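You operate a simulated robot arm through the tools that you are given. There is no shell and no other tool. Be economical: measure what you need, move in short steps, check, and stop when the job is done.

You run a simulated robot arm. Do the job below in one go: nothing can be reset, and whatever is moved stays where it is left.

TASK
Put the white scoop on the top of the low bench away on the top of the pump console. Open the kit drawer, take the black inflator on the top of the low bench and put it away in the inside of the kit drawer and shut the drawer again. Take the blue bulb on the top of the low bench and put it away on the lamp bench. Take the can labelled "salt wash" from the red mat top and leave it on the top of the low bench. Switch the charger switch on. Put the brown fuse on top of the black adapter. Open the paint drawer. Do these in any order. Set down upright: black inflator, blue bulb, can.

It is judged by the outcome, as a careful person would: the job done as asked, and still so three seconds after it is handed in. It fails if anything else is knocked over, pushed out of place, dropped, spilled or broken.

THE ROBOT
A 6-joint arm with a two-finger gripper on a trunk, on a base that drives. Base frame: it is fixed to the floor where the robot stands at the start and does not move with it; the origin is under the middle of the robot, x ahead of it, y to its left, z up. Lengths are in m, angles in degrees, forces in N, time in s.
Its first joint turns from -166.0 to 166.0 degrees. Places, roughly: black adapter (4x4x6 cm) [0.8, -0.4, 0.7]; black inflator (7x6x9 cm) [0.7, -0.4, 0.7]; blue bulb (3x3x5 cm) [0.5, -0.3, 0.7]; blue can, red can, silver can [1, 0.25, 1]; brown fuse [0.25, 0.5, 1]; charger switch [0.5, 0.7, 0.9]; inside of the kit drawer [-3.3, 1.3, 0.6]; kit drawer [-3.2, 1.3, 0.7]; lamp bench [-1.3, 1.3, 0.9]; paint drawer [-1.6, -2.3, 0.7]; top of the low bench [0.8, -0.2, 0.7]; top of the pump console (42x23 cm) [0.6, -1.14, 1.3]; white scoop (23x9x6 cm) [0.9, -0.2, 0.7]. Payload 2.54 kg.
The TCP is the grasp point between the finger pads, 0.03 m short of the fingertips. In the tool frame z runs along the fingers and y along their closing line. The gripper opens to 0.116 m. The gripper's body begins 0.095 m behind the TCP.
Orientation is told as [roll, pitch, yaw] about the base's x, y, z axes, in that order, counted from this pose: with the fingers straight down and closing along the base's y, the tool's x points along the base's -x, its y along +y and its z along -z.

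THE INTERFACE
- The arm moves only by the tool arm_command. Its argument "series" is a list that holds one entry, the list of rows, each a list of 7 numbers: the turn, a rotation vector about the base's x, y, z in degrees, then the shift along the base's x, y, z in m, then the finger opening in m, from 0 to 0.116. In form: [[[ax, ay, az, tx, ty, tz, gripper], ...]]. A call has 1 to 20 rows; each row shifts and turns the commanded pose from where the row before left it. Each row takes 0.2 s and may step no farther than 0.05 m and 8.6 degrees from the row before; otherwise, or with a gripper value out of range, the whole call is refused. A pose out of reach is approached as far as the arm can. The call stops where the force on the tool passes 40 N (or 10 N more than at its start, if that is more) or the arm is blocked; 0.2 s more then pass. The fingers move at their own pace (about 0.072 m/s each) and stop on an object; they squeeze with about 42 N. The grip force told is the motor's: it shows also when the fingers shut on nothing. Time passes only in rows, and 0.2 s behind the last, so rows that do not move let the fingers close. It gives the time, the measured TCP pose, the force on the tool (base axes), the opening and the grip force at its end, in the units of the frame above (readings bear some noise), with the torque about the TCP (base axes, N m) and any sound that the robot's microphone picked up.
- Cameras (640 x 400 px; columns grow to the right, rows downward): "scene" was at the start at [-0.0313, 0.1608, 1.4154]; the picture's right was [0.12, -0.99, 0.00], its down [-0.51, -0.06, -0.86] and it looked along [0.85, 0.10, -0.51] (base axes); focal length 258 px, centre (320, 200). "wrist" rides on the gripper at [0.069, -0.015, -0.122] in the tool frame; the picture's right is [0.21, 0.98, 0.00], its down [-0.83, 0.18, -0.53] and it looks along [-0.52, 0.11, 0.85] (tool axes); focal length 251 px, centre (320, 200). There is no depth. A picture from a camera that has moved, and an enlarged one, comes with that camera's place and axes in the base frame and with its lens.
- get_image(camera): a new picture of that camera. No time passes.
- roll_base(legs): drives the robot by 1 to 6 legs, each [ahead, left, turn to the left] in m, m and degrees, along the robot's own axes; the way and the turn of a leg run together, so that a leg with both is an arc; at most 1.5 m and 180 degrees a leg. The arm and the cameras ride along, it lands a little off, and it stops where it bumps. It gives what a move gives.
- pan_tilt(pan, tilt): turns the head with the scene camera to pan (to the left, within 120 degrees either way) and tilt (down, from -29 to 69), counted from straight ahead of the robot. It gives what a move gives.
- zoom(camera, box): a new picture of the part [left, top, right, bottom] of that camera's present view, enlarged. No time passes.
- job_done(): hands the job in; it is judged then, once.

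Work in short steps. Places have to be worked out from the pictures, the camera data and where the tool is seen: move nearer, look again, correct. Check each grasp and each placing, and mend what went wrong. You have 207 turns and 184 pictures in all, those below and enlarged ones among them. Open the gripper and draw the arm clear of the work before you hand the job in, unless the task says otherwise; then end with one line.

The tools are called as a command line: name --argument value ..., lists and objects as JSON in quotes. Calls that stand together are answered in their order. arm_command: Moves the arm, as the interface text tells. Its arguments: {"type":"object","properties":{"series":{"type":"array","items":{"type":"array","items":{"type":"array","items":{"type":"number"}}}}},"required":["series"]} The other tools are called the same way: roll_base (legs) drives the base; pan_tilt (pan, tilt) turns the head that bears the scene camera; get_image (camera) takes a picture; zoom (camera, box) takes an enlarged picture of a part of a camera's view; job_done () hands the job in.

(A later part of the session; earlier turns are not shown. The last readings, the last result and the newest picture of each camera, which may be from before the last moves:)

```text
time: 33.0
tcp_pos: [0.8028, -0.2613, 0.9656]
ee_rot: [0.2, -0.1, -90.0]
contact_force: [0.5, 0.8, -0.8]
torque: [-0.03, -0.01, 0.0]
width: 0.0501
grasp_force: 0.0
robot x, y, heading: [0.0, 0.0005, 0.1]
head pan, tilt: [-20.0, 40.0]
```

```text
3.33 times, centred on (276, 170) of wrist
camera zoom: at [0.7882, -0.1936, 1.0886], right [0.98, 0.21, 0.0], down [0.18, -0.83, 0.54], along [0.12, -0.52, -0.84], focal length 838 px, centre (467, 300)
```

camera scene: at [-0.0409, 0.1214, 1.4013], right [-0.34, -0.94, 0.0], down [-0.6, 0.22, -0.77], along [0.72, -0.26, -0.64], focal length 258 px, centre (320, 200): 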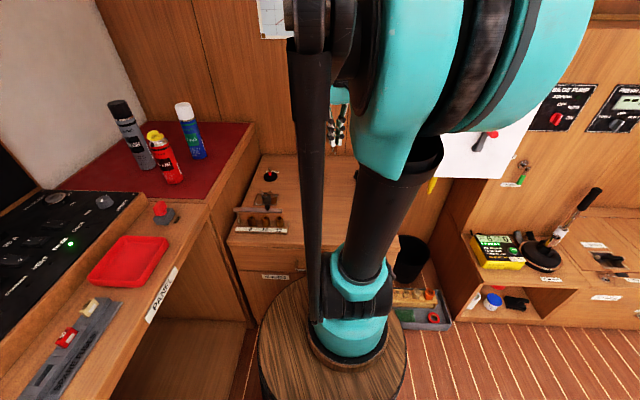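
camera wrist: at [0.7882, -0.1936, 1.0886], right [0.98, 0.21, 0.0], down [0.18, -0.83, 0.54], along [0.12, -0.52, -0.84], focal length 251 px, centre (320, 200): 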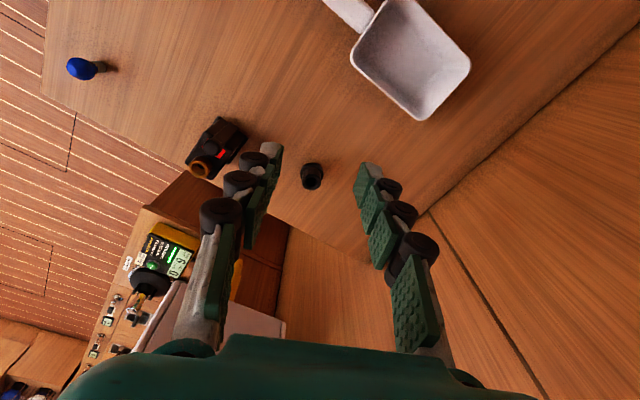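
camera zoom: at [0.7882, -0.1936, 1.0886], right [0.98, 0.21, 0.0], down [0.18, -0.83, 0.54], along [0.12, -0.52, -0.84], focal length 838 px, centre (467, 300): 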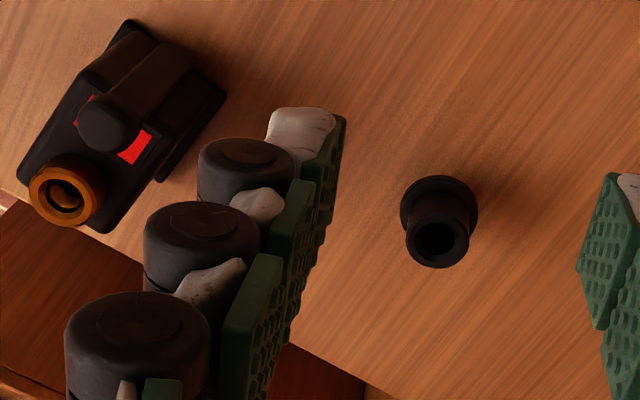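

The adapter stands with a ~2.7 cm tube rim on top, at about (0.815,-0.367, 0.765). Now back to the fuse, above its body centre.

arm_command --series '[[[0, 0, 0, -0.0435, 0.0212, 0, 0.05], [0, 0, 0, -0.0435, 0.0212, 0, 0.05], [0, 0, 0, -0.0435, 0.0212, 0, 0.05], [0, 0, 0, -0.0435, 0.0212, 0, 0.05], [0, 0, 0, -0.0435, 0.0212, 0, 0.05], [0, 0, 0, 0, 0, -0.05, 0.05], [0, 0, 0, 0, 0, -0.05, 0.05], [0, 0, 0, 0, 0, -0.05, 0.05], [0, 0, 0, 0, 0, -0.03, 0.05], [0, 0, 0, 0, 0, -0.02, 0.05], [0, 0, 0, 0, 0, 0, 0.05]]]'

zoom --camera "wrist" --box '[240, 100, 400, 200]'

```text
time: 35.4
tcp_pos: [0.5851, -0.1552, 0.7669]
ee_rot: [0.0, -0.1, -90.0]
contact_force: [-0.5, -0.2, 0.5]
torque: [-0.02, 0.01, 0.0]
width: 0.0503
grasp_force: 0.1
robot x, y, heading: [-0.0017, 0.0034, -0.0]
head pan, tilt: [-20.0, 40.0]
```

```text
4.00 times, centred on (320, 150) of wrist
camera zoom: at [0.5699, -0.0868, 0.8888], right [0.98, 0.21, 0.0], down [0.18, -0.82, 0.54], along [0.12, -0.52, -0.84], focal length 1006 px, centre (320, 400)
```

zoom: 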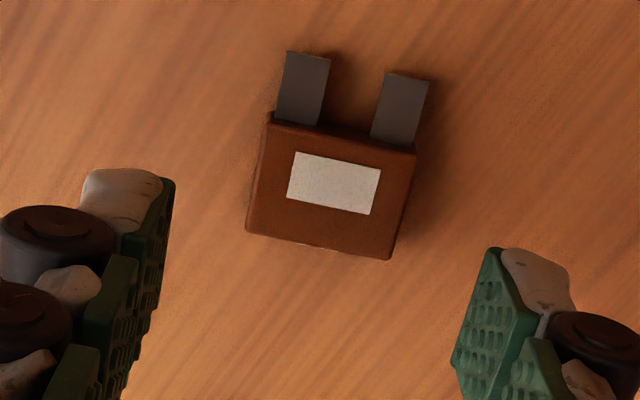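

Body centre is at about (0.5875,-0.151). I shift slightly and lower to just touching the bench.

arm_command --series '[[[0, 0, 0, 0.0024, 0.003, -0.02, 0.05], [0, 0, 0, 0, 0, -0.008, 0.05], [0, 0, 0, 0, 0, -0.003, 0.05], [0, 0, 0, 0, 0, -0.002, 0.05]]]'

```text
time: 36.4
tcp_pos: [0.5862, -0.1519, 0.7332]
ee_rot: [0.1, 0.0, -89.9]
contact_force: [-0.2, -0.9, -0.1]
torque: [-0.02, 0.03, 0.01]
width: 0.0502
grasp_force: 0.0
robot x, y, heading: [0.0007, 0.0027, -0.3]
head pan, tilt: [-20.0, 40.0]
```

No contact yet; I close here in two stages with small further lowering.

arm_command --series '[[[0, 0, 0, 0, 0, -0.001, 0.05], [0, 0, 0, 0, 0, -0.001, 0.05], [0, 0, 0, 0, 0, 0, 0.05]]]'

zoom --camera "wrist" --box '[240, 100, 400, 200]'

```text
time: 37.2
tcp_pos: [0.5858, -0.1515, 0.7325]
ee_rot: [0.1, -0.2, -90.0]
contact_force: [-0.4, 0.0, -0.4]
torque: [-0.01, -0.02, -0.02]
width: 0.05
grasp_force: 0.1
robot x, y, heading: [0.002, 0.0012, 0.2]
head pan, tilt: [-20.0, 40.0]
```

```text
4.00 times, centred on (320, 150) of wrist
camera zoom: at [0.5716, -0.0839, 0.854], right [0.98, 0.21, 0.0], down [0.18, -0.82, 0.54], along [0.12, -0.52, -0.84], focal length 1006 px, centre (320, 400)
```

zoom: 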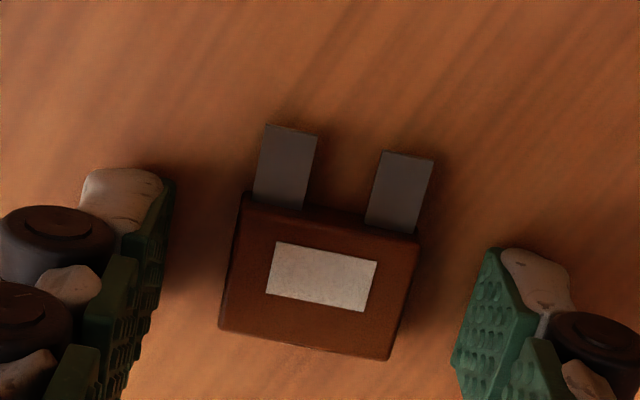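

Aligned. I close the fingers on the body.

arm_command --series '[[[0, 0, 0, 0, 0, 0, 0.03], [0, 0, 0, 0, 0, 0, 0.0], [0, 0, 0, 0, 0, 0, 0.0], [0, 0, 0, 0, 0, 0, 0], [0, 0, 0, 0, 0, 0.02, 0], [0, 0, 0, 0, 0, 0.04, 0], [0, 0, 0, 0, 0, 0.05, 0]]]'

zoom --camera "wrist" --box '[240, 100, 400, 200]'

```text
time: 38.8
tcp_pos: [0.5857, -0.1497, 0.8437]
ee_rot: [0.2, -0.1, -90.0]
contact_force: [-0.4, 0.0, -0.1]
torque: [-0.01, 0.06, 0.01]
width: 0.0265
grasp_force: 42.4
robot x, y, heading: [0.0056, 0.0016, 0.2]
head pan, tilt: [-20.0, 40.0]
```

```text
4.00 times, centred on (320, 150) of wrist
camera zoom: at [0.5705, -0.0834, 0.9663], right [0.98, 0.21, 0.0], down [0.18, -0.82, 0.54], along [0.12, -0.52, -0.84], focal length 1006 px, centre (320, 400)
```

zoom: 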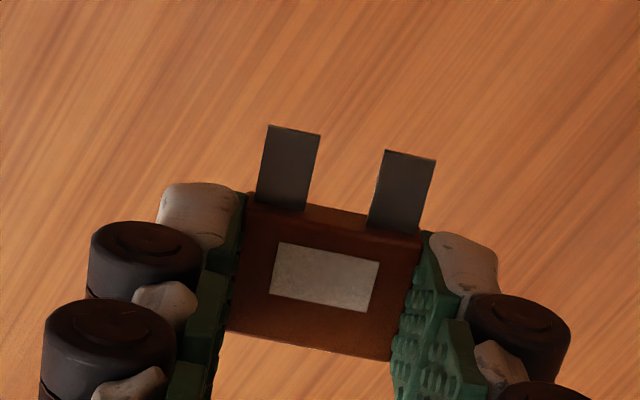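

The fuse is held flat. I move next to the adapter (short of it) to fix its rim position.

arm_command --series '[[[0, 0, 0, 0.045, -0.02, 0.005, 0], [0, 0, 0, 0.045, -0.02, 0.005, 0], [0, 0, 0, 0.045, -0.02, 0.005, 0], [0, 0, 0, 0.045, -0.02, 0.005, 0], [0, 0, 0, 0.045, -0.02, 0.005, 0], [0, 0, 0, 0, -0.03, 0, 0], [0, 0, 0, 0, 0, 0, 0]]]'

get_image --camera "wrist"

```text
time: 40.4
tcp_pos: [0.8112, -0.2806, 0.8648]
ee_rot: [0.1, 0.0, -89.9]
contact_force: [0.2, -0.4, -1.1]
torque: [0.04, 0.0, 0.04]
width: 0.0264
grasp_force: 41.3
robot x, y, heading: [0.0017, 0.0008, 0.1]
head pan, tilt: [-20.0, 40.0]
```

```text
140 pictures are left
camera wrist: at [0.7955, -0.2136, 0.9884], right [0.98, 0.21, 0.0], down [0.18, -0.82, 0.54], along [0.12, -0.52, -0.84], focal length 251 px, centre (320, 200)
```

wrist: 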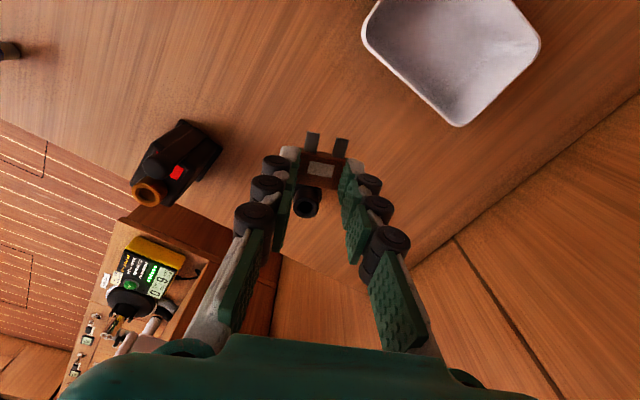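

zoom --camera "wrist" --box '[240, 140, 400, 240]'

```text
4.00 times, centred on (320, 190) of wrist
camera zoom: at [0.7955, -0.2136, 0.9884], right [0.98, 0.21, 0.0], down [0.18, -0.82, 0.54], along [0.12, -0.52, -0.84], focal length 1006 px, centre (320, 240)
```

zoom: 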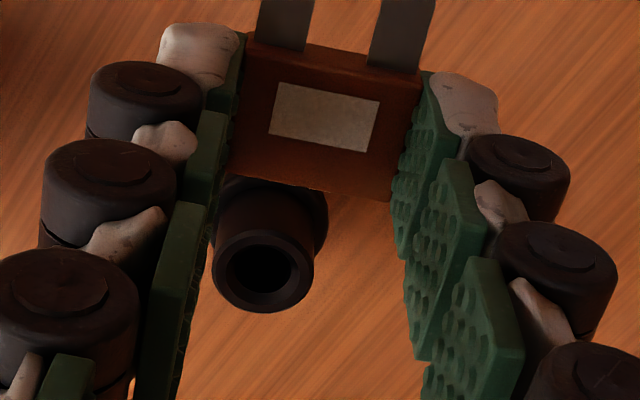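

Rim centre is at about (0.8145,-0.367, 0.762). I move the fuse over it and lower to just above.

arm_command --series '[[[0, 0, 0, 0.001, -0.043, 0, 0], [0, 0, 0, 0.001, -0.0415, 0, 0], [0, 0, 0, 0, 0, -0.03, 0], [0, 0, 0, 0, 0, -0.02, 0], [0, 0, 0, 0, 0, -0.005, 0], [0, 0, 0, 0, 0, 0, 0]]]'

zoom --camera "wrist" --box '[240, 120, 400, 220]'

pan_tilt --pan -45 --tilt 35

get_image --camera "scene"

```text
time: 41.8
tcp_pos: [0.8146, -0.3658, 0.8103]
ee_rot: [0.1, 0.0, -89.9]
contact_force: [-0.2, 0.1, 0.4]
torque: [0.0, 0.02, 0.0]
width: 0.0267
grasp_force: 41.9
robot x, y, heading: [0.0028, 0.0012, 0.0]
head pan, tilt: [-20.0, 40.0]
```

```text
4.00 times, centred on (320, 170) of wrist
camera zoom: at [0.7993, -0.2978, 0.9337], right [0.98, 0.21, 0.0], down [0.18, -0.82, 0.54], along [0.12, -0.52, -0.84], focal length 1006 px, centre (320, 320)
```

zoom: 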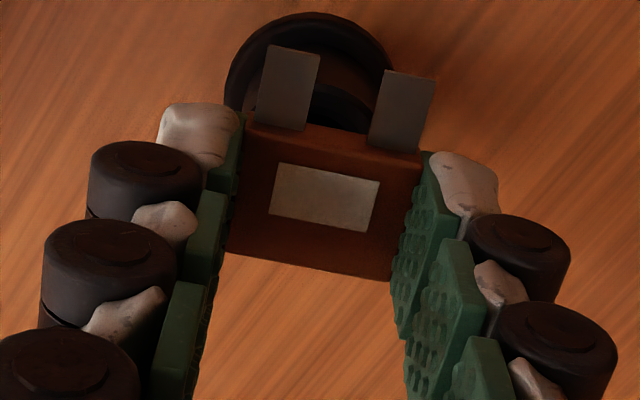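

```text
time: 42.7
tcp_pos: [0.8157, -0.3646, 0.8101]
ee_rot: [0.1, -0.1, -90.0]
contact_force: [-0.6, 0.3, -0.1]
torque: [0.01, 0.0, -0.01]
width: 0.0262
grasp_force: 41.7
robot x, y, heading: [0.0026, 0.0025, 0.2]
head pan, tilt: [-45.0, 35.0]
```

```text
137 pictures are left
camera scene: at [-0.0584, 0.0882, 1.4089], right [-0.71, -0.71, 0.0], down [-0.41, 0.41, -0.82], along [0.58, -0.58, -0.57], focal length 258 px, centre (320, 200)
```

scene: 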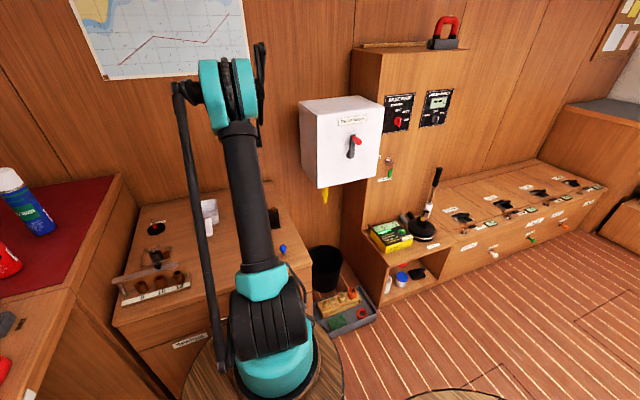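

The projected rim centre will fall near the fuse's centre of mass on lowering. I lower in small steps until light contact.

arm_command --series '[[[0, 0, 0, 0, 0, -0.006, 0], [0, 0, 0, 0, 0, -0.004, 0], [0, 0, 0, 0, 0, -0.002, 0], [0, 0, 0, 0, 0, 0, 0]]]'

```text
time: 43.7
tcp_pos: [0.8151, -0.3649, 0.7993]
ee_rot: [0.2, 0.0, -90.0]
contact_force: [0.3, 0.4, -0.1]
torque: [0.02, 0.0, 0.01]
width: 0.0267
grasp_force: 42.5
robot x, y, heading: [-0.0018, 0.0025, -0.3]
head pan, tilt: [-45.0, 35.0]
```

No contact yet; I continue in millimetre steps.

arm_command --series '[[[0, 0, 0, 0, 0, -0.002, 0], [0, 0, 0, 0, 0, -0.002, 0], [0, 0, 0, 0, 0, 0, 0]]]'

zoom --camera "wrist" --box '[240, 120, 400, 220]'

```text
time: 44.5
tcp_pos: [0.8138, -0.365, 0.7949]
ee_rot: [0.2, -0.1, -90.0]
contact_force: [0.5, 0.2, -1.0]
torque: [0.0, 0.02, -0.01]
width: 0.0266
grasp_force: 42.5
robot x, y, heading: [-0.0013, -0.0014, -0.0]
head pan, tilt: [-45.0, 35.0]
```

```text
4.00 times, centred on (320, 170) of wrist
camera zoom: at [0.799, -0.2979, 0.9181], right [0.98, 0.21, 0.0], down [0.18, -0.82, 0.54], along [0.12, -0.52, -0.84], focal length 1006 px, centre (320, 320)
```

zoom: 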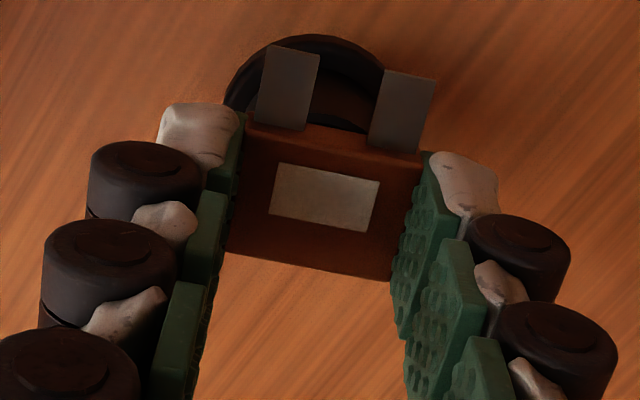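

arm_command --series '[[[0, 0, 0, -0.0015, 0, -0.002, 0], [0, 0, 0, 0, 0, -0.002, 0], [0, 0, 0, 0, 0, 0, 0]]]'

```text
time: 45.3
tcp_pos: [0.8122, -0.3658, 0.7908]
ee_rot: [0.1, 0.0, -90.0]
contact_force: [0.3, 0.3, 0.0]
torque: [0.02, -0.01, 0.0]
width: 0.0266
grasp_force: 42.0
robot x, y, heading: [0.0011, -0.0013, 0.1]
head pan, tilt: [-45.0, 35.0]
```

Still free (fuse bottom ≈0.758); I keep lowering in 1–2 mm steps.

arm_command --series '[[[0, 0, 0, 0, 0, -0.002, 0], [0, 0, 0, 0, 0, -0.001, 0], [0, 0, 0, 0, 0, 0, 0]]]'

zoom --camera "wrist" --box '[240, 120, 400, 220]'

```text
time: 46.1
tcp_pos: [0.8126, -0.3646, 0.7891]
ee_rot: [0.1, -0.1, -90.1]
contact_force: [0.0, 0.5, 0.1]
torque: [-0.02, 0.02, -0.03]
width: 0.0267
grasp_force: 42.2
robot x, y, heading: [0.0001, -0.0004, 0.0]
head pan, tilt: [-45.0, 35.0]
```

```text
4.00 times, centred on (320, 170) of wrist
camera zoom: at [0.7973, -0.2979, 0.9112], right [0.98, 0.21, 0.0], down [0.18, -0.82, 0.54], along [0.12, -0.52, -0.84], focal length 1006 px, centre (320, 320)
```

zoom: 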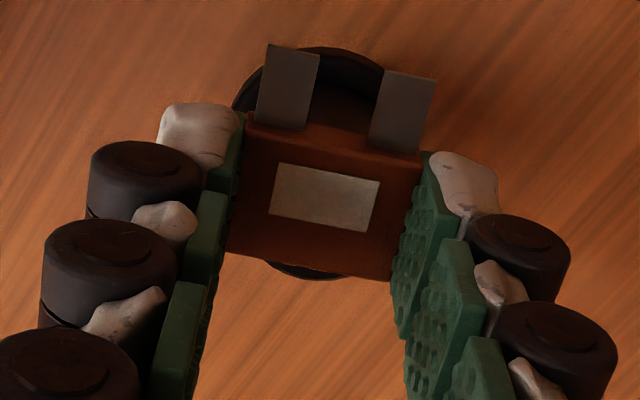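

The rim now peeks out under the fuse; it is nearly touching. I nudge 2 mm towards the rim centre and lower further.

arm_command --series '[[[0, 0, 0, -0.002, -0.002, -0.001, 0], [0, 0, 0, 0, 0, -0.0015, 0], [0, 0, 0, 0, 0, -0.0015, 0], [0, 0, 0, 0, 0, 0, 0]]]'

```text
time: 47.1
tcp_pos: [0.8104, -0.3675, 0.7851]
ee_rot: [0.0, -0.1, -90.0]
contact_force: [0.4, 0.1, 12.9]
torque: [0.0, -0.1, 0.0]
width: 0.0268
grasp_force: 41.9
robot x, y, heading: [0.0042, 0.0009, 0.0]
head pan, tilt: [-45.0, 35.0]
```

Contact (13 N). I ease off a millimetre, open and rise.

arm_command --series '[[[0, 0, 0, 0, 0, 0.001, 0], [0, 0, 0, 0, 0, 0, 0.04], [0, 0, 0, 0, 0, 0, 0.05], [0, 0, 0, 0, 0, 0.01, 0.06], [0, 0, 0, 0, 0, 0.03, 0.06], [0, 0, 0, 0, 0.02, 0.04, 0.06], [0, 0, 0, 0, 0.03, 0.04, 0.06], [0, 0, 0, 0, 0, 0, 0.06]]]'

get_image --camera "wrist"

zoom --camera "wrist" --box '[240, 120, 400, 220]'

```text
time: 48.9
tcp_pos: [0.8107, -0.318, 0.9076]
ee_rot: [0.1, -0.1, -90.0]
contact_force: [0.0, 0.7, 0.9]
torque: [-0.02, -0.02, -0.02]
width: 0.0604
grasp_force: 0.1
robot x, y, heading: [-0.0022, -0.0014, 0.0]
head pan, tilt: [-45.0, 35.0]
```

```text
134 pictures are left
camera wrist: at [0.7954, -0.2506, 1.0293], right [0.98, 0.21, 0.0], down [0.18, -0.82, 0.54], along [0.12, -0.52, -0.84], focal length 251 px, centre (320, 200)
```

wrist: 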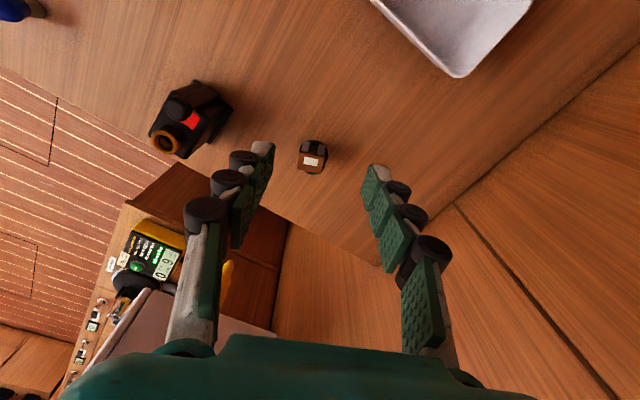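

```text
4.00 times, centred on (320, 170) of wrist
camera zoom: at [0.7954, -0.2506, 1.0293], right [0.98, 0.21, 0.0], down [0.18, -0.82, 0.54], along [0.12, -0.52, -0.84], focal length 1006 px, centre (320, 320)
```

zoom: 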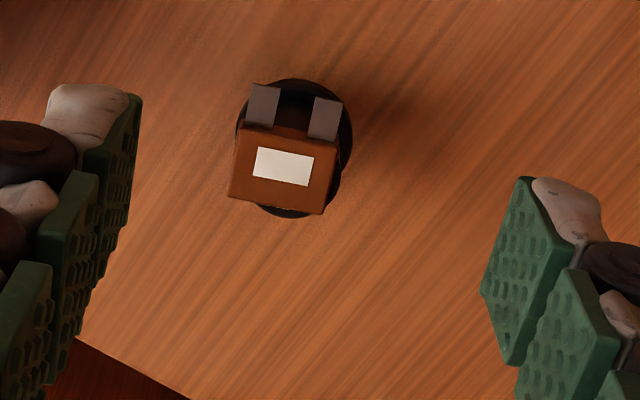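

The fuse sits well on the adapter's rim. Next is the salt wash can: I rise, turn the tool back, and move in front of the cans to view them.

arm_command --series '[[[0, 0, 0, 0, 0.01, 0.048, 0.09], [0, 0, 8.2, 0, 0.01, 0.048, 0.09], [0, 0, 8.2, 0, 0.01, 0.048, 0.09], [0, 0, 8.2, 0, 0.01, 0.048, 0.09], [0, 0, 8.2, 0, 0.01, 0.048, 0.09], [0, 0, 8.2, 0, 0.01, 0.048, 0.09], [0, 0, 8.2, -0.01, 0.01, 0.045, 0.09], [0, 0, 8.2, -0.01, 0.048, 0, 0.116], [0, 0, 8.2, -0.01, 0.048, 0, 0.116], [0, 0, 8.2, -0.01, 0.048, 0, 0.116], [0, 0, 8.2, -0.01, 0.048, 0, 0.116], [0, 0, 8, -0.01, 0.048, 0, 0.116], [0, 0, 0, -0.01, 0.048, 0, 0.116], [0, 0, 0, -0.01, 0.048, 0, 0.116], [0, 0, 0, -0.01, 0.048, 0, 0.116], [0, 0, 0, 0, 0.048, 0, 0.116], [0, 0, 0, 0, 0.02, 0, 0.116]]]'

get_image --camera "wrist"

pan_tilt --pan 15 --tilt 35

get_image --camera "scene"

```text
time: 52.5
tcp_pos: [0.718, 0.206, 1.2382]
ee_rot: [0.1, -0.1, -0.1]
contact_force: [-0.1, -0.6, 0.2]
torque: [0.04, -0.04, -0.04]
width: 0.1159
grasp_force: 0.1
robot x, y, heading: [-0.0021, -0.0008, 0.1]
head pan, tilt: [-45.0, 35.0]
```

```text
132 pictures are left
camera wrist: at [0.6504, 0.1888, 1.3609], right [-0.21, 0.98, 0.0], down [0.82, 0.18, 0.54], along [0.52, 0.12, -0.84], focal length 251 px, centre (320, 200)
```

wrist: 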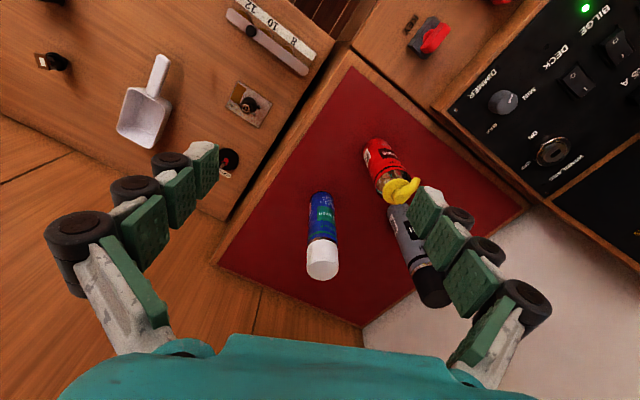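

```text
time: 53.8
tcp_pos: [0.7201, 0.2057, 1.2374]
ee_rot: [0.1, -0.1, 0.0]
contact_force: [0.0, 0.9, 0.5]
torque: [-0.02, -0.01, -0.02]
width: 0.1161
grasp_force: 0.0
robot x, y, heading: [0.003, -0.0004, -0.1]
head pan, tilt: [15.0, 35.0]
```

```text
131 pictures are left
camera scene: at [-0.0357, 0.1733, 1.4089], right [0.26, -0.97, 0.0], down [-0.55, -0.15, -0.82], along [0.79, 0.21, -0.57], focal length 258 px, centre (320, 200)
```

scene: 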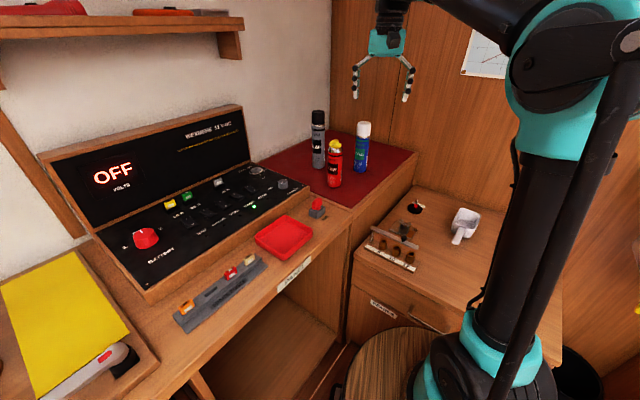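

The salt wash can is at about (0.951, 0.263), top at z≈1.083 — at the edge of reach. I drive ahead 6 cm to have margin.

roll_base --legs '[[0.06, 0, 0]]'

get_image --camera "wrist"

```text
time: 54.8
tcp_pos: [0.7535, 0.2044, 1.2375]
ee_rot: [0.0, -0.2, -0.6]
contact_force: [-0.6, 0.6, 0.3]
torque: [-0.02, -0.06, -0.01]
width: 0.116
grasp_force: 0.0
robot x, y, heading: [0.0322, 0.0049, -0.5]
head pan, tilt: [15.0, 35.0]
stopped in leg 1: the robot was blocked; the commanded pose is now the measured one
```

```text
130 pictures are left
camera wrist: at [0.6849, 0.1877, 1.3602], right [-0.21, 0.98, 0.0], down [0.83, 0.17, 0.54], along [0.53, 0.11, -0.84], focal length 251 px, centre (320, 200)
```

wrist: 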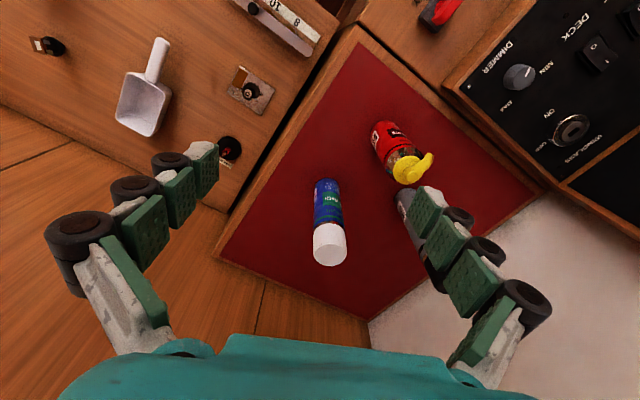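

The base was blocked after 3 cm, which is enough. The cap top computes to (0.942,0.257). I move above it and recheck.

arm_command --series '[[[0, 0, 0, 0.045, 0.013, 0, 0.116], [0, 0, 0, 0.045, 0.013, 0, 0.116], [0, 0, 0, 0.045, 0.013, 0, 0.116], [0, 0, 0, 0.045, 0.0135, 0, 0.116], [0, 0, 0, 0.01, 0, -0.02, 0.116], [0, 0, 0, 0, 0, -0.02, 0.116]]]'

get_image --camera "wrist"

zoom --camera "scene" --box '[280, 40, 440, 220]'

```text
time: 56.2
tcp_pos: [0.9334, 0.2524, 1.1973]
ee_rot: [0.1, -0.1, -0.6]
contact_force: [-0.2, 0.2, -0.1]
torque: [0.01, -0.02, 0.03]
width: 0.1161
grasp_force: 0.0
out of reach, approached as far as the arm can: row 4
robot x, y, heading: [0.0311, 0.0082, -0.7]
head pan, tilt: [15.0, 35.0]
```

```text
129 pictures are left
camera wrist: at [0.8635, 0.2356, 1.3206], right [-0.2, 0.98, 0.0], down [0.83, 0.17, 0.54], along [0.53, 0.11, -0.84], focal length 251 px, centre (320, 200)
```

wrist: 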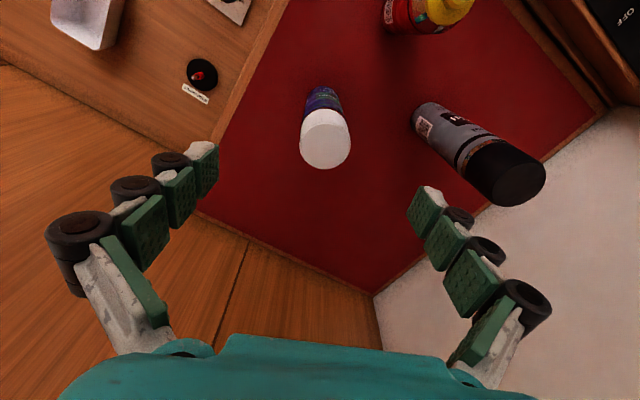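

```text
2.22 times, centred on (360, 130) of scene
camera zoom: at [-0.0028, 0.1777, 1.4089], right [0.25, -0.97, 0.0], down [-0.56, -0.14, -0.82], along [0.79, 0.21, -0.57], focal length 574 px, centre (231, 356)
```

zoom: 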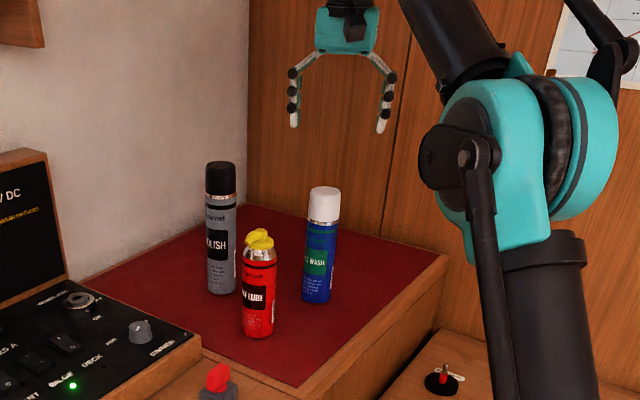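

The can's axis is confirmed at (0.942, 0.257). I centre and descend with open fingers to grip the body below the cap.

arm_command --series '[[[0, 0, 0, 0.004, 0.0025, -0.03, 0.116], [0, 0, 0, 0.0045, 0.002, -0.03, 0.116], [0, 0, 0, 0, 0, -0.02, 0.116], [0, 0, 0, 0, 0, 0, 0.116]]]'

get_image --camera "wrist"

zoom --camera "scene" --box '[280, 40, 440, 220]'

```text
time: 57.2
tcp_pos: [0.9397, 0.2601, 1.116]
ee_rot: [0.0, -0.3, -0.6]
contact_force: [-0.4, 0.4, 0.3]
torque: [0.0, 0.01, 0.02]
width: 0.1159
grasp_force: 0.0
robot x, y, heading: [0.0311, 0.0086, -0.4]
head pan, tilt: [15.0, 35.0]
```

```text
127 pictures are left
camera wrist: at [0.8721, 0.2431, 1.2386], right [-0.2, 0.98, 0.0], down [0.83, 0.17, 0.54], along [0.52, 0.11, -0.84], focal length 251 px, centre (320, 200)
```

wrist: 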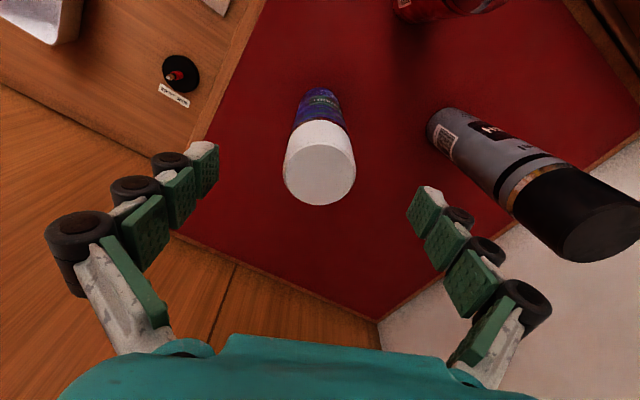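

```text
2.22 times, centred on (360, 130) of scene
camera zoom: at [-0.0026, 0.1779, 1.4089], right [0.25, -0.97, 0.0], down [-0.56, -0.14, -0.82], along [0.79, 0.21, -0.57], focal length 574 px, centre (231, 356)
```

zoom: 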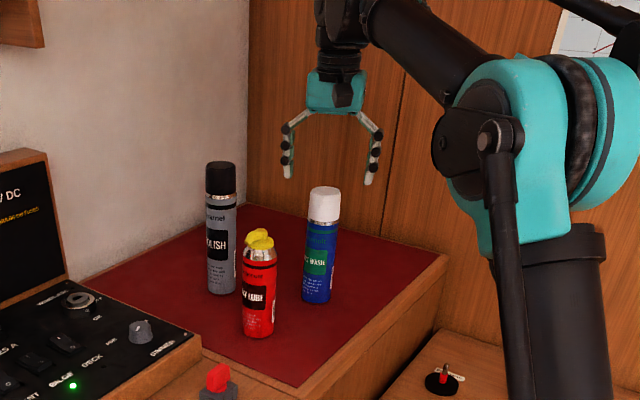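

Centred within a few mm. I descend further to a grip on the body.

arm_command --series '[[[0, 0, 0, 0.004, -0.001, -0.03, 0.116], [0, 0, 0, 0, 0, -0.03, 0.116], [0, 0, 0, 0, 0, -0.03, 0.116], [0, 0, 0, 0, 0, -0.01, 0.116], [0, 0, 0, 0, 0, 0, 0.116]]]'

get_image --camera "wrist"

zoom --camera "scene" --box '[280, 40, 440, 220]'

```text
time: 58.4
tcp_pos: [0.9459, 0.2563, 1.0173]
ee_rot: [0.1, -0.2, -0.5]
contact_force: [-0.2, 0.3, 0.4]
torque: [0.01, 0.03, 0.01]
width: 0.116
grasp_force: 0.1
robot x, y, heading: [0.0332, 0.007, -0.4]
head pan, tilt: [15.0, 35.0]
```

```text
125 pictures are left
camera wrist: at [0.8768, 0.2399, 1.1405], right [-0.21, 0.98, 0.0], down [0.83, 0.17, 0.54], along [0.52, 0.11, -0.84], focal length 251 px, centre (320, 200)
```

wrist: 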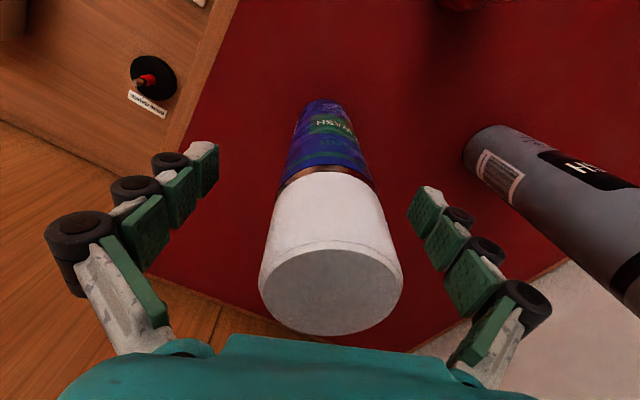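

```text
2.22 times, centred on (360, 130) of scene
camera zoom: at [-0.0026, 0.1779, 1.4089], right [0.25, -0.97, 0.0], down [-0.56, -0.14, -0.82], along [0.79, 0.21, -0.57], focal length 574 px, centre (231, 356)
```

zoom: 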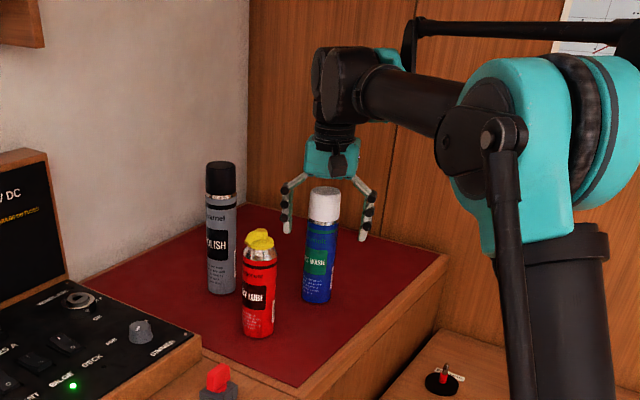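

The can is between the fingers. I close.

arm_command --series '[[[0, 0, 0, 0, 0, 0, 0.06], [0, 0, 0, 0, 0, 0, 0.04], [0, 0, 0, 0, 0, 0, 0.03], [0, 0, 0, 0, 0, 0, 0.02], [0, 0, 0, 0, 0, 0, 0.02]]]'

get_image --camera "wrist"

```text
time: 59.6
tcp_pos: [0.9449, 0.2573, 1.0182]
ee_rot: [0.1, -0.2, -0.5]
contact_force: [-0.5, 4.5, 2.9]
torque: [0.38, 0.06, 0.01]
width: 0.0529
grasp_force: 42.1
robot x, y, heading: [0.0323, 0.0032, -0.9]
head pan, tilt: [15.0, 35.0]
heard: snap
```

```text
123 pictures are left
camera wrist: at [0.8766, 0.2402, 1.1408], right [-0.21, 0.98, 0.0], down [0.83, 0.17, 0.54], along [0.52, 0.11, -0.84], focal length 251 px, centre (320, 200)
```

wrist: 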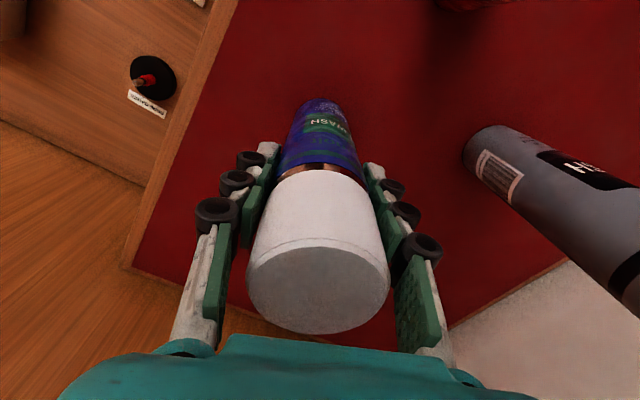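

A "snap" was heard. I look closely at the can and scene before moving anything.

zoom --camera "wrist" --box '[220, 90, 420, 350]'

zoom --camera "scene" --box '[320, 70, 420, 190]'

get_image --camera "scene"

```text
1.54 times, centred on (320, 220) of wrist
camera zoom: at [0.8766, 0.2402, 1.1408], right [-0.21, 0.98, 0.0], down [0.83, 0.17, 0.54], along [0.52, 0.11, -0.84], focal length 387 px, centre (320, 169)
```

zoom: 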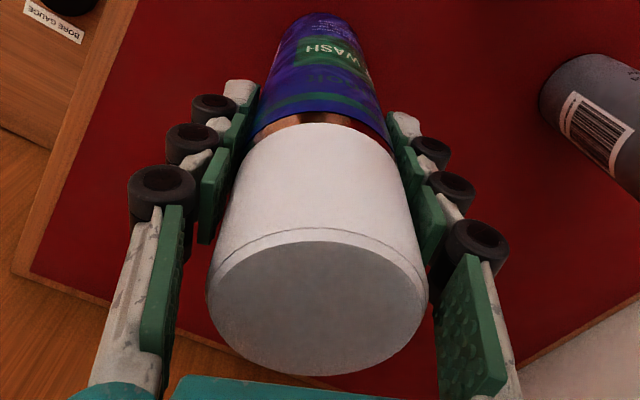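

```text
3.33 times, centred on (370, 130) of scene
camera zoom: at [-0.0027, 0.1781, 1.4088], right [0.25, -0.97, 0.0], down [-0.56, -0.14, -0.82], along [0.79, 0.21, -0.57], focal length 861 px, centre (153, 433)
```

zoom: 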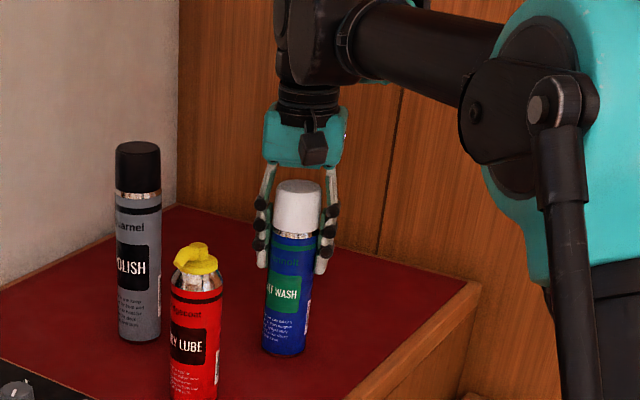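

```text
120 pictures are left
camera scene: at [-0.0027, 0.1781, 1.4088], right [0.25, -0.97, 0.0], down [-0.56, -0.14, -0.82], along [0.79, 0.21, -0.57], focal length 258 px, centre (320, 200)
```

scene: 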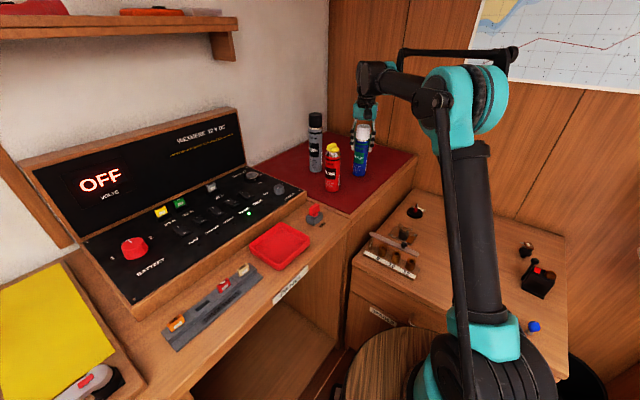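

The can looks intact. I check the charger switch and the fuse on the adapter in case the sound came from there.

zoom --camera "scene" --box '[140, 160, 300, 260]'

zoom --camera "scene" --box '[480, 210, 600, 340]'

```text
4.00 times, centred on (220, 210) of scene
camera zoom: at [-0.0027, 0.1781, 1.4088], right [0.25, -0.97, 0.0], down [-0.56, -0.14, -0.82], along [0.79, 0.21, -0.57], focal length 1033 px, centre (720, 160)
```

zoom: 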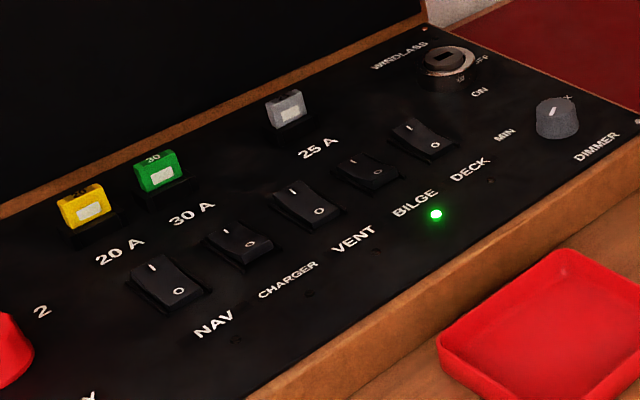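

```text
3.08 times, centred on (540, 275) of scene
camera zoom: at [-0.0027, 0.1781, 1.4088], right [0.25, -0.97, 0.0], down [-0.56, -0.14, -0.82], along [0.79, 0.21, -0.57], focal length 794 px, centre (-357, -31)
```

zoom: 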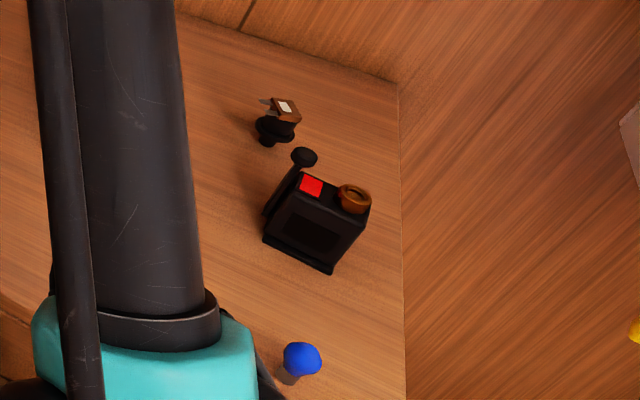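

Both are fine. To be sure of holding the body and not only the cap, I open, lower 1.3 cm and regrip.

arm_command --series '[[[0, 0, 0, 0, 0, 0, 0.08], [0, 0, 0, 0, 0, 0, 0.08], [0, 0, 0, 0, 0, -0.008, 0.08], [0, 0, 0, 0, 0, -0.005, 0.08], [0, 0, 0, 0, 0, 0, 0.08]]]'

get_image --camera "wrist"

```text
time: 60.8
tcp_pos: [0.9448, 0.2562, 1.0042]
ee_rot: [0.2, -0.2, -0.6]
contact_force: [-0.5, 0.5, -0.9]
torque: [0.01, -0.02, 0.02]
width: 0.0801
grasp_force: 0.1
robot x, y, heading: [0.0336, 0.0041, -0.7]
head pan, tilt: [15.0, 35.0]
```

```text
117 pictures are left
camera wrist: at [0.8761, 0.24, 1.1268], right [-0.21, 0.98, 0.0], down [0.83, 0.17, 0.54], along [0.52, 0.11, -0.84], focal length 251 px, centre (320, 200)
```

wrist: 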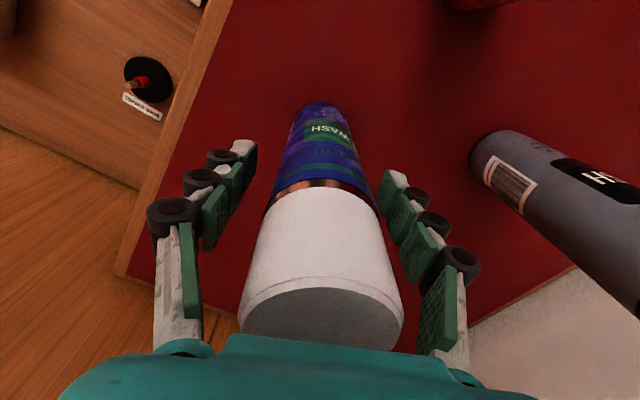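

Centred. I close and lift 3 cm as a test.

arm_command --series '[[[0, 0, 0, 0, 0, 0, 0.05], [0, 0, 0, 0, 0, 0, 0.04], [0, 0, 0, 0, 0, 0, 0.03], [0, 0, 0, 0, 0, 0, 0.02], [0, 0, 0, 0, 0, 0.005, 0.02], [0, 0, 0, 0, 0, 0.025, 0.02], [0, 0, 0, 0, 0, 0, 0.02]]]'

zoom --camera "scene" --box '[320, 70, 420, 190]'

```text
time: 62.4
tcp_pos: [0.9465, 0.2547, 1.035]
ee_rot: [0.0, -0.2, -0.6]
contact_force: [0.3, -0.6, -3.5]
torque: [0.0, 0.02, 0.02]
width: 0.0527
grasp_force: 42.0
robot x, y, heading: [0.0285, 0.0067, -0.8]
head pan, tilt: [15.0, 35.0]
```

```text
3.33 times, centred on (370, 130) of scene
camera zoom: at [-0.0024, 0.178, 1.4089], right [0.25, -0.97, 0.0], down [-0.56, -0.14, -0.82], along [0.79, 0.21, -0.57], focal length 861 px, centre (153, 433)
```

zoom: 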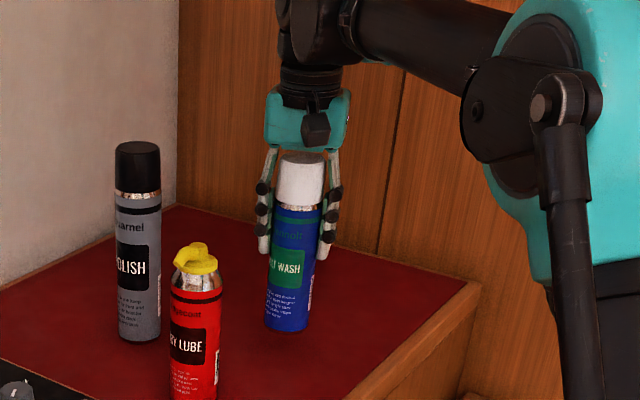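

The whole can is lifted. I raise it and carry it over the bench to a free spot near (0.57,-0.10).

arm_command --series '[[[0, 0, 0, 0, 0, 0.035, 0.02], [0, 0, 0, 0, 0, 0.035, 0.02], [0, 0, 0, -0.0314, -0.0296, 0, 0.02], [0, 0, 0, -0.0314, -0.0296, 0, 0.02], [0, 0, 0, -0.0314, -0.0296, 0, 0.02], [0, 0, 0, -0.0314, -0.0296, 0, 0.02], [0, 0, 0, -0.0314, -0.0296, 0, 0.02], [0, 0, 0, -0.0314, -0.0296, 0, 0.02], [0, 0, 0, -0.0314, -0.0296, 0, 0.02], [0, 0, 0, -0.0314, -0.0296, 0, 0.02], [0, 0, 0, -0.0314, -0.0296, 0, 0.02], [0, 0, 0, -0.0314, -0.0296, 0, 0.02], [0, 0, 0, -0.0314, -0.0296, 0, 0.02], [0, 0, 0, -0.0314, -0.0296, 0, 0.02], [0, 0, 0, 0, 0, -0.04, 0.02], [0, 0, 0, 0, 0, -0.04, 0.02], [0, 0, 0, 0, 0, -0.04, 0.02]]]'

get_image --camera "wrist"

get_image --camera "scene"

```text
time: 66.0
tcp_pos: [0.5687, -0.0995, 0.984]
ee_rot: [0.1, -0.1, -0.6]
contact_force: [-0.4, -0.2, -3.8]
torque: [-0.03, -0.01, 0.0]
width: 0.0523
grasp_force: 41.9
robot x, y, heading: [0.0306, 0.0034, -0.3]
head pan, tilt: [15.0, 35.0]
```

```text
115 pictures are left
camera wrist: at [0.4994, -0.1157, 1.107], right [-0.2, 0.98, 0.0], down [0.83, 0.17, 0.54], along [0.52, 0.11, -0.84], focal length 251 px, centre (320, 200)
```

wrist: 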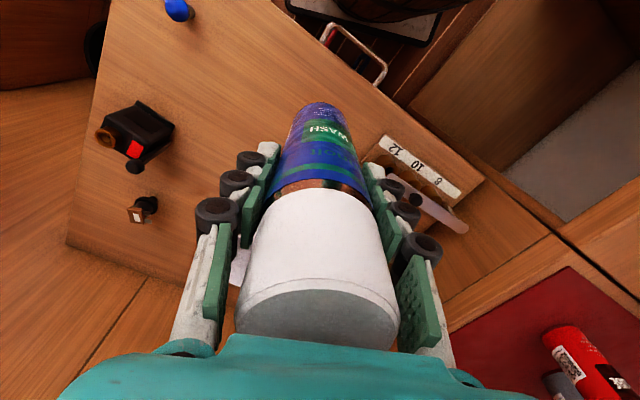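

```text
114 pictures are left
camera scene: at [-0.0026, 0.1778, 1.4089], right [0.25, -0.97, 0.0], down [-0.56, -0.14, -0.82], along [0.79, 0.21, -0.57], focal length 258 px, centre (320, 200)
```

scene: 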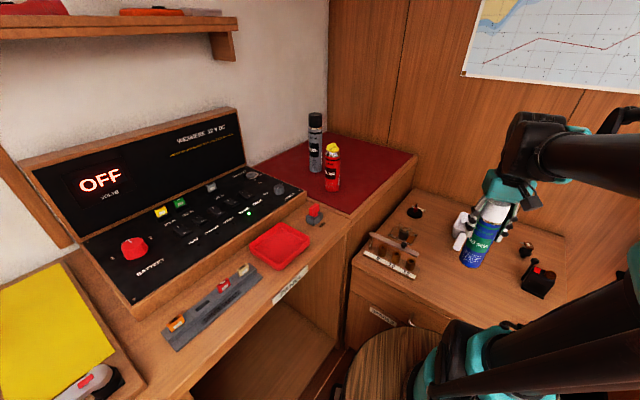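

The spot is free. I lower to about 2 cm above expected contact.

arm_command --series '[[[0, 0, 0, 0, 0, -0.04, 0.02], [0, 0, 0, 0, 0, -0.04, 0.02], [0, 0, 0, 0, 0, -0.03, 0.02], [0, 0, 0, 0, 0, -0.02, 0.02], [0, 0, 0, 0, 0, -0.01, 0.02], [0, 0, 0, 0, 0, 0, 0.02]]]'

get_image --camera "scene"

```text
time: 67.4
tcp_pos: [0.5684, -0.0992, 0.8444]
ee_rot: [0.1, -0.2, -0.5]
contact_force: [0.9, -0.2, -1.8]
torque: [-0.03, -0.03, 0.0]
width: 0.0527
grasp_force: 41.9
robot x, y, heading: [0.0323, 0.0029, -0.4]
head pan, tilt: [15.0, 35.0]
```

```text
113 pictures are left
camera scene: at [-0.0025, 0.1778, 1.4089], right [0.25, -0.97, 0.0], down [-0.56, -0.14, -0.82], along [0.79, 0.21, -0.57], focal length 258 px, centre (320, 200)
```

scene: 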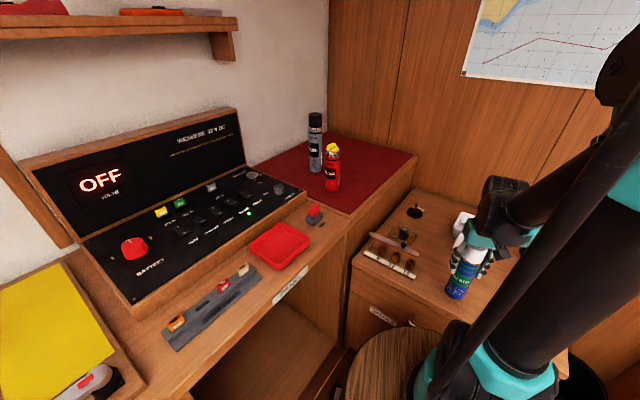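

Still hanging free. I lower in small steps until contact.

arm_command --series '[[[0, 0, 0, 0, 0, -0.005, 0.02], [0, 0, 0, 0, 0, -0.004, 0.02], [0, 0, 0, 0, 0, -0.003, 0.02], [0, 0, 0, 0, 0, -0.003, 0.02]]]'

```text
time: 68.4
tcp_pos: [0.5675, -0.0991, 0.8298]
ee_rot: [0.0, -0.2, -0.6]
contact_force: [-0.1, 0.6, -3.1]
torque: [-0.01, 0.03, 0.01]
width: 0.0527
grasp_force: 42.2
robot x, y, heading: [0.0316, 0.0045, -0.2]
head pan, tilt: [15.0, 35.0]
```

arm_command --series '[[[0, 0, 0, 0, 0, -0.003, 0.02], [0, 0, 0, 0, 0, -0.003, 0.02], [0, 0, 0, 0, 0, -0.003, 0.02]]]'

zoom --camera "scene" --box '[410, 200, 530, 320]'

```text
time: 69.2
tcp_pos: [0.5676, -0.0988, 0.821]
ee_rot: [0.2, -0.3, -0.5]
contact_force: [0.7, 9.1, 34.8]
torque: [0.32, -0.19, 0.15]
width: 0.0528
grasp_force: 42.1
robot x, y, heading: [0.0308, 0.0044, -0.5]
head pan, tilt: [15.0, 35.0]
```

```text
3.33 times, centred on (470, 260) of scene
camera zoom: at [-0.0034, 0.1783, 1.4088], right [0.25, -0.97, 0.0], down [-0.55, -0.14, -0.82], along [0.79, 0.21, -0.57], focal length 861 px, centre (-180, 0)
```

zoom: 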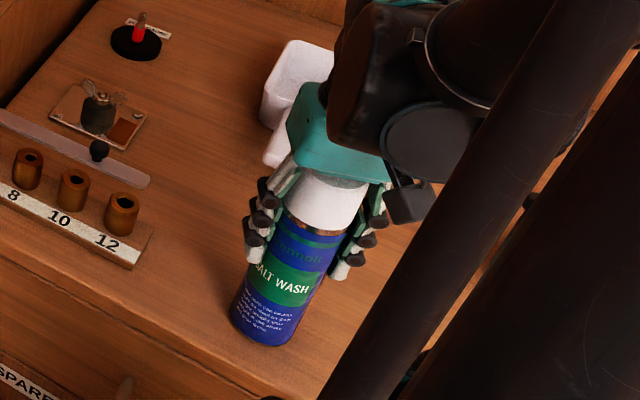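

Standing. I ease up 2 mm, open and rise straight.

arm_command --series '[[[0, 0, 0, 0, 0, 0.002, 0.02], [0, 0, 0, 0, 0, 0, 0.06], [0, 0, 0, 0, 0, 0, 0.08], [0, 0, 0, 0, 0, 0, 0.09], [0, 0, 0, 0, 0, 0.03, 0.09], [0, 0, 0, 0, 0, 0.04, 0.09], [0, 0, 0, 0, 0, 0.045, 0.09], [0, 0, 0, 0, 0, 0.045, 0.09], [0, 0, 0, 0, 0, 0.045, 0.09]]]'

get_image --camera "wrist"

get_image --camera "scene"

```text
time: 71.2
tcp_pos: [0.5692, -0.1001, 1.0268]
ee_rot: [0.1, -0.2, -0.6]
contact_force: [0.1, 0.5, 0.2]
torque: [0.02, -0.01, -0.01]
width: 0.0902
grasp_force: 0.1
robot x, y, heading: [0.0355, 0.0094, -0.7]
head pan, tilt: [15.0, 35.0]
```

```text
111 pictures are left
camera wrist: at [0.5004, -0.1164, 1.1503], right [-0.21, 0.98, 0.0], down [0.83, 0.17, 0.54], along [0.52, 0.11, -0.84], focal length 251 px, centre (320, 200)
```

wrist: 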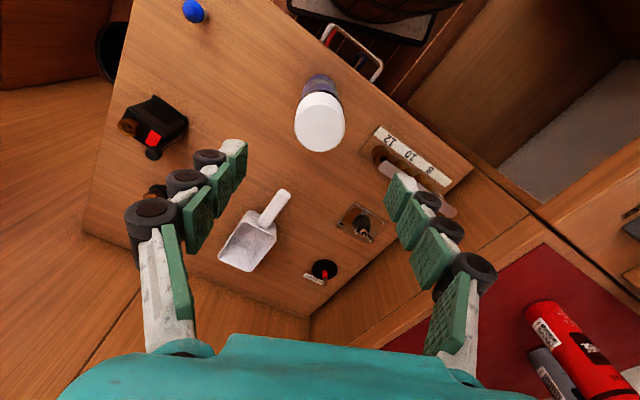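

```text
110 pictures are left
camera scene: at [-0.0026, 0.1778, 1.4089], right [0.25, -0.97, 0.0], down [-0.56, -0.14, -0.82], along [0.79, 0.21, -0.57], focal length 258 px, centre (320, 200)
```

scene: 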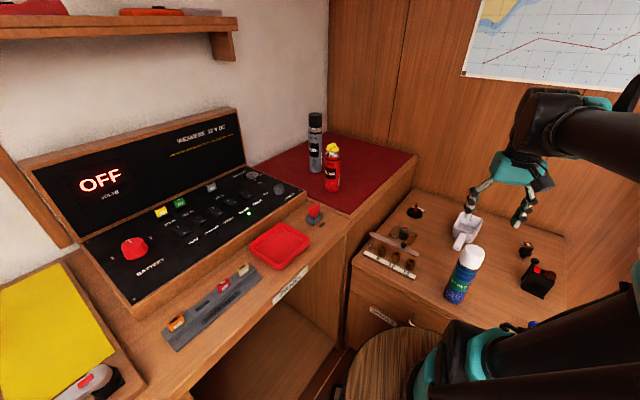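

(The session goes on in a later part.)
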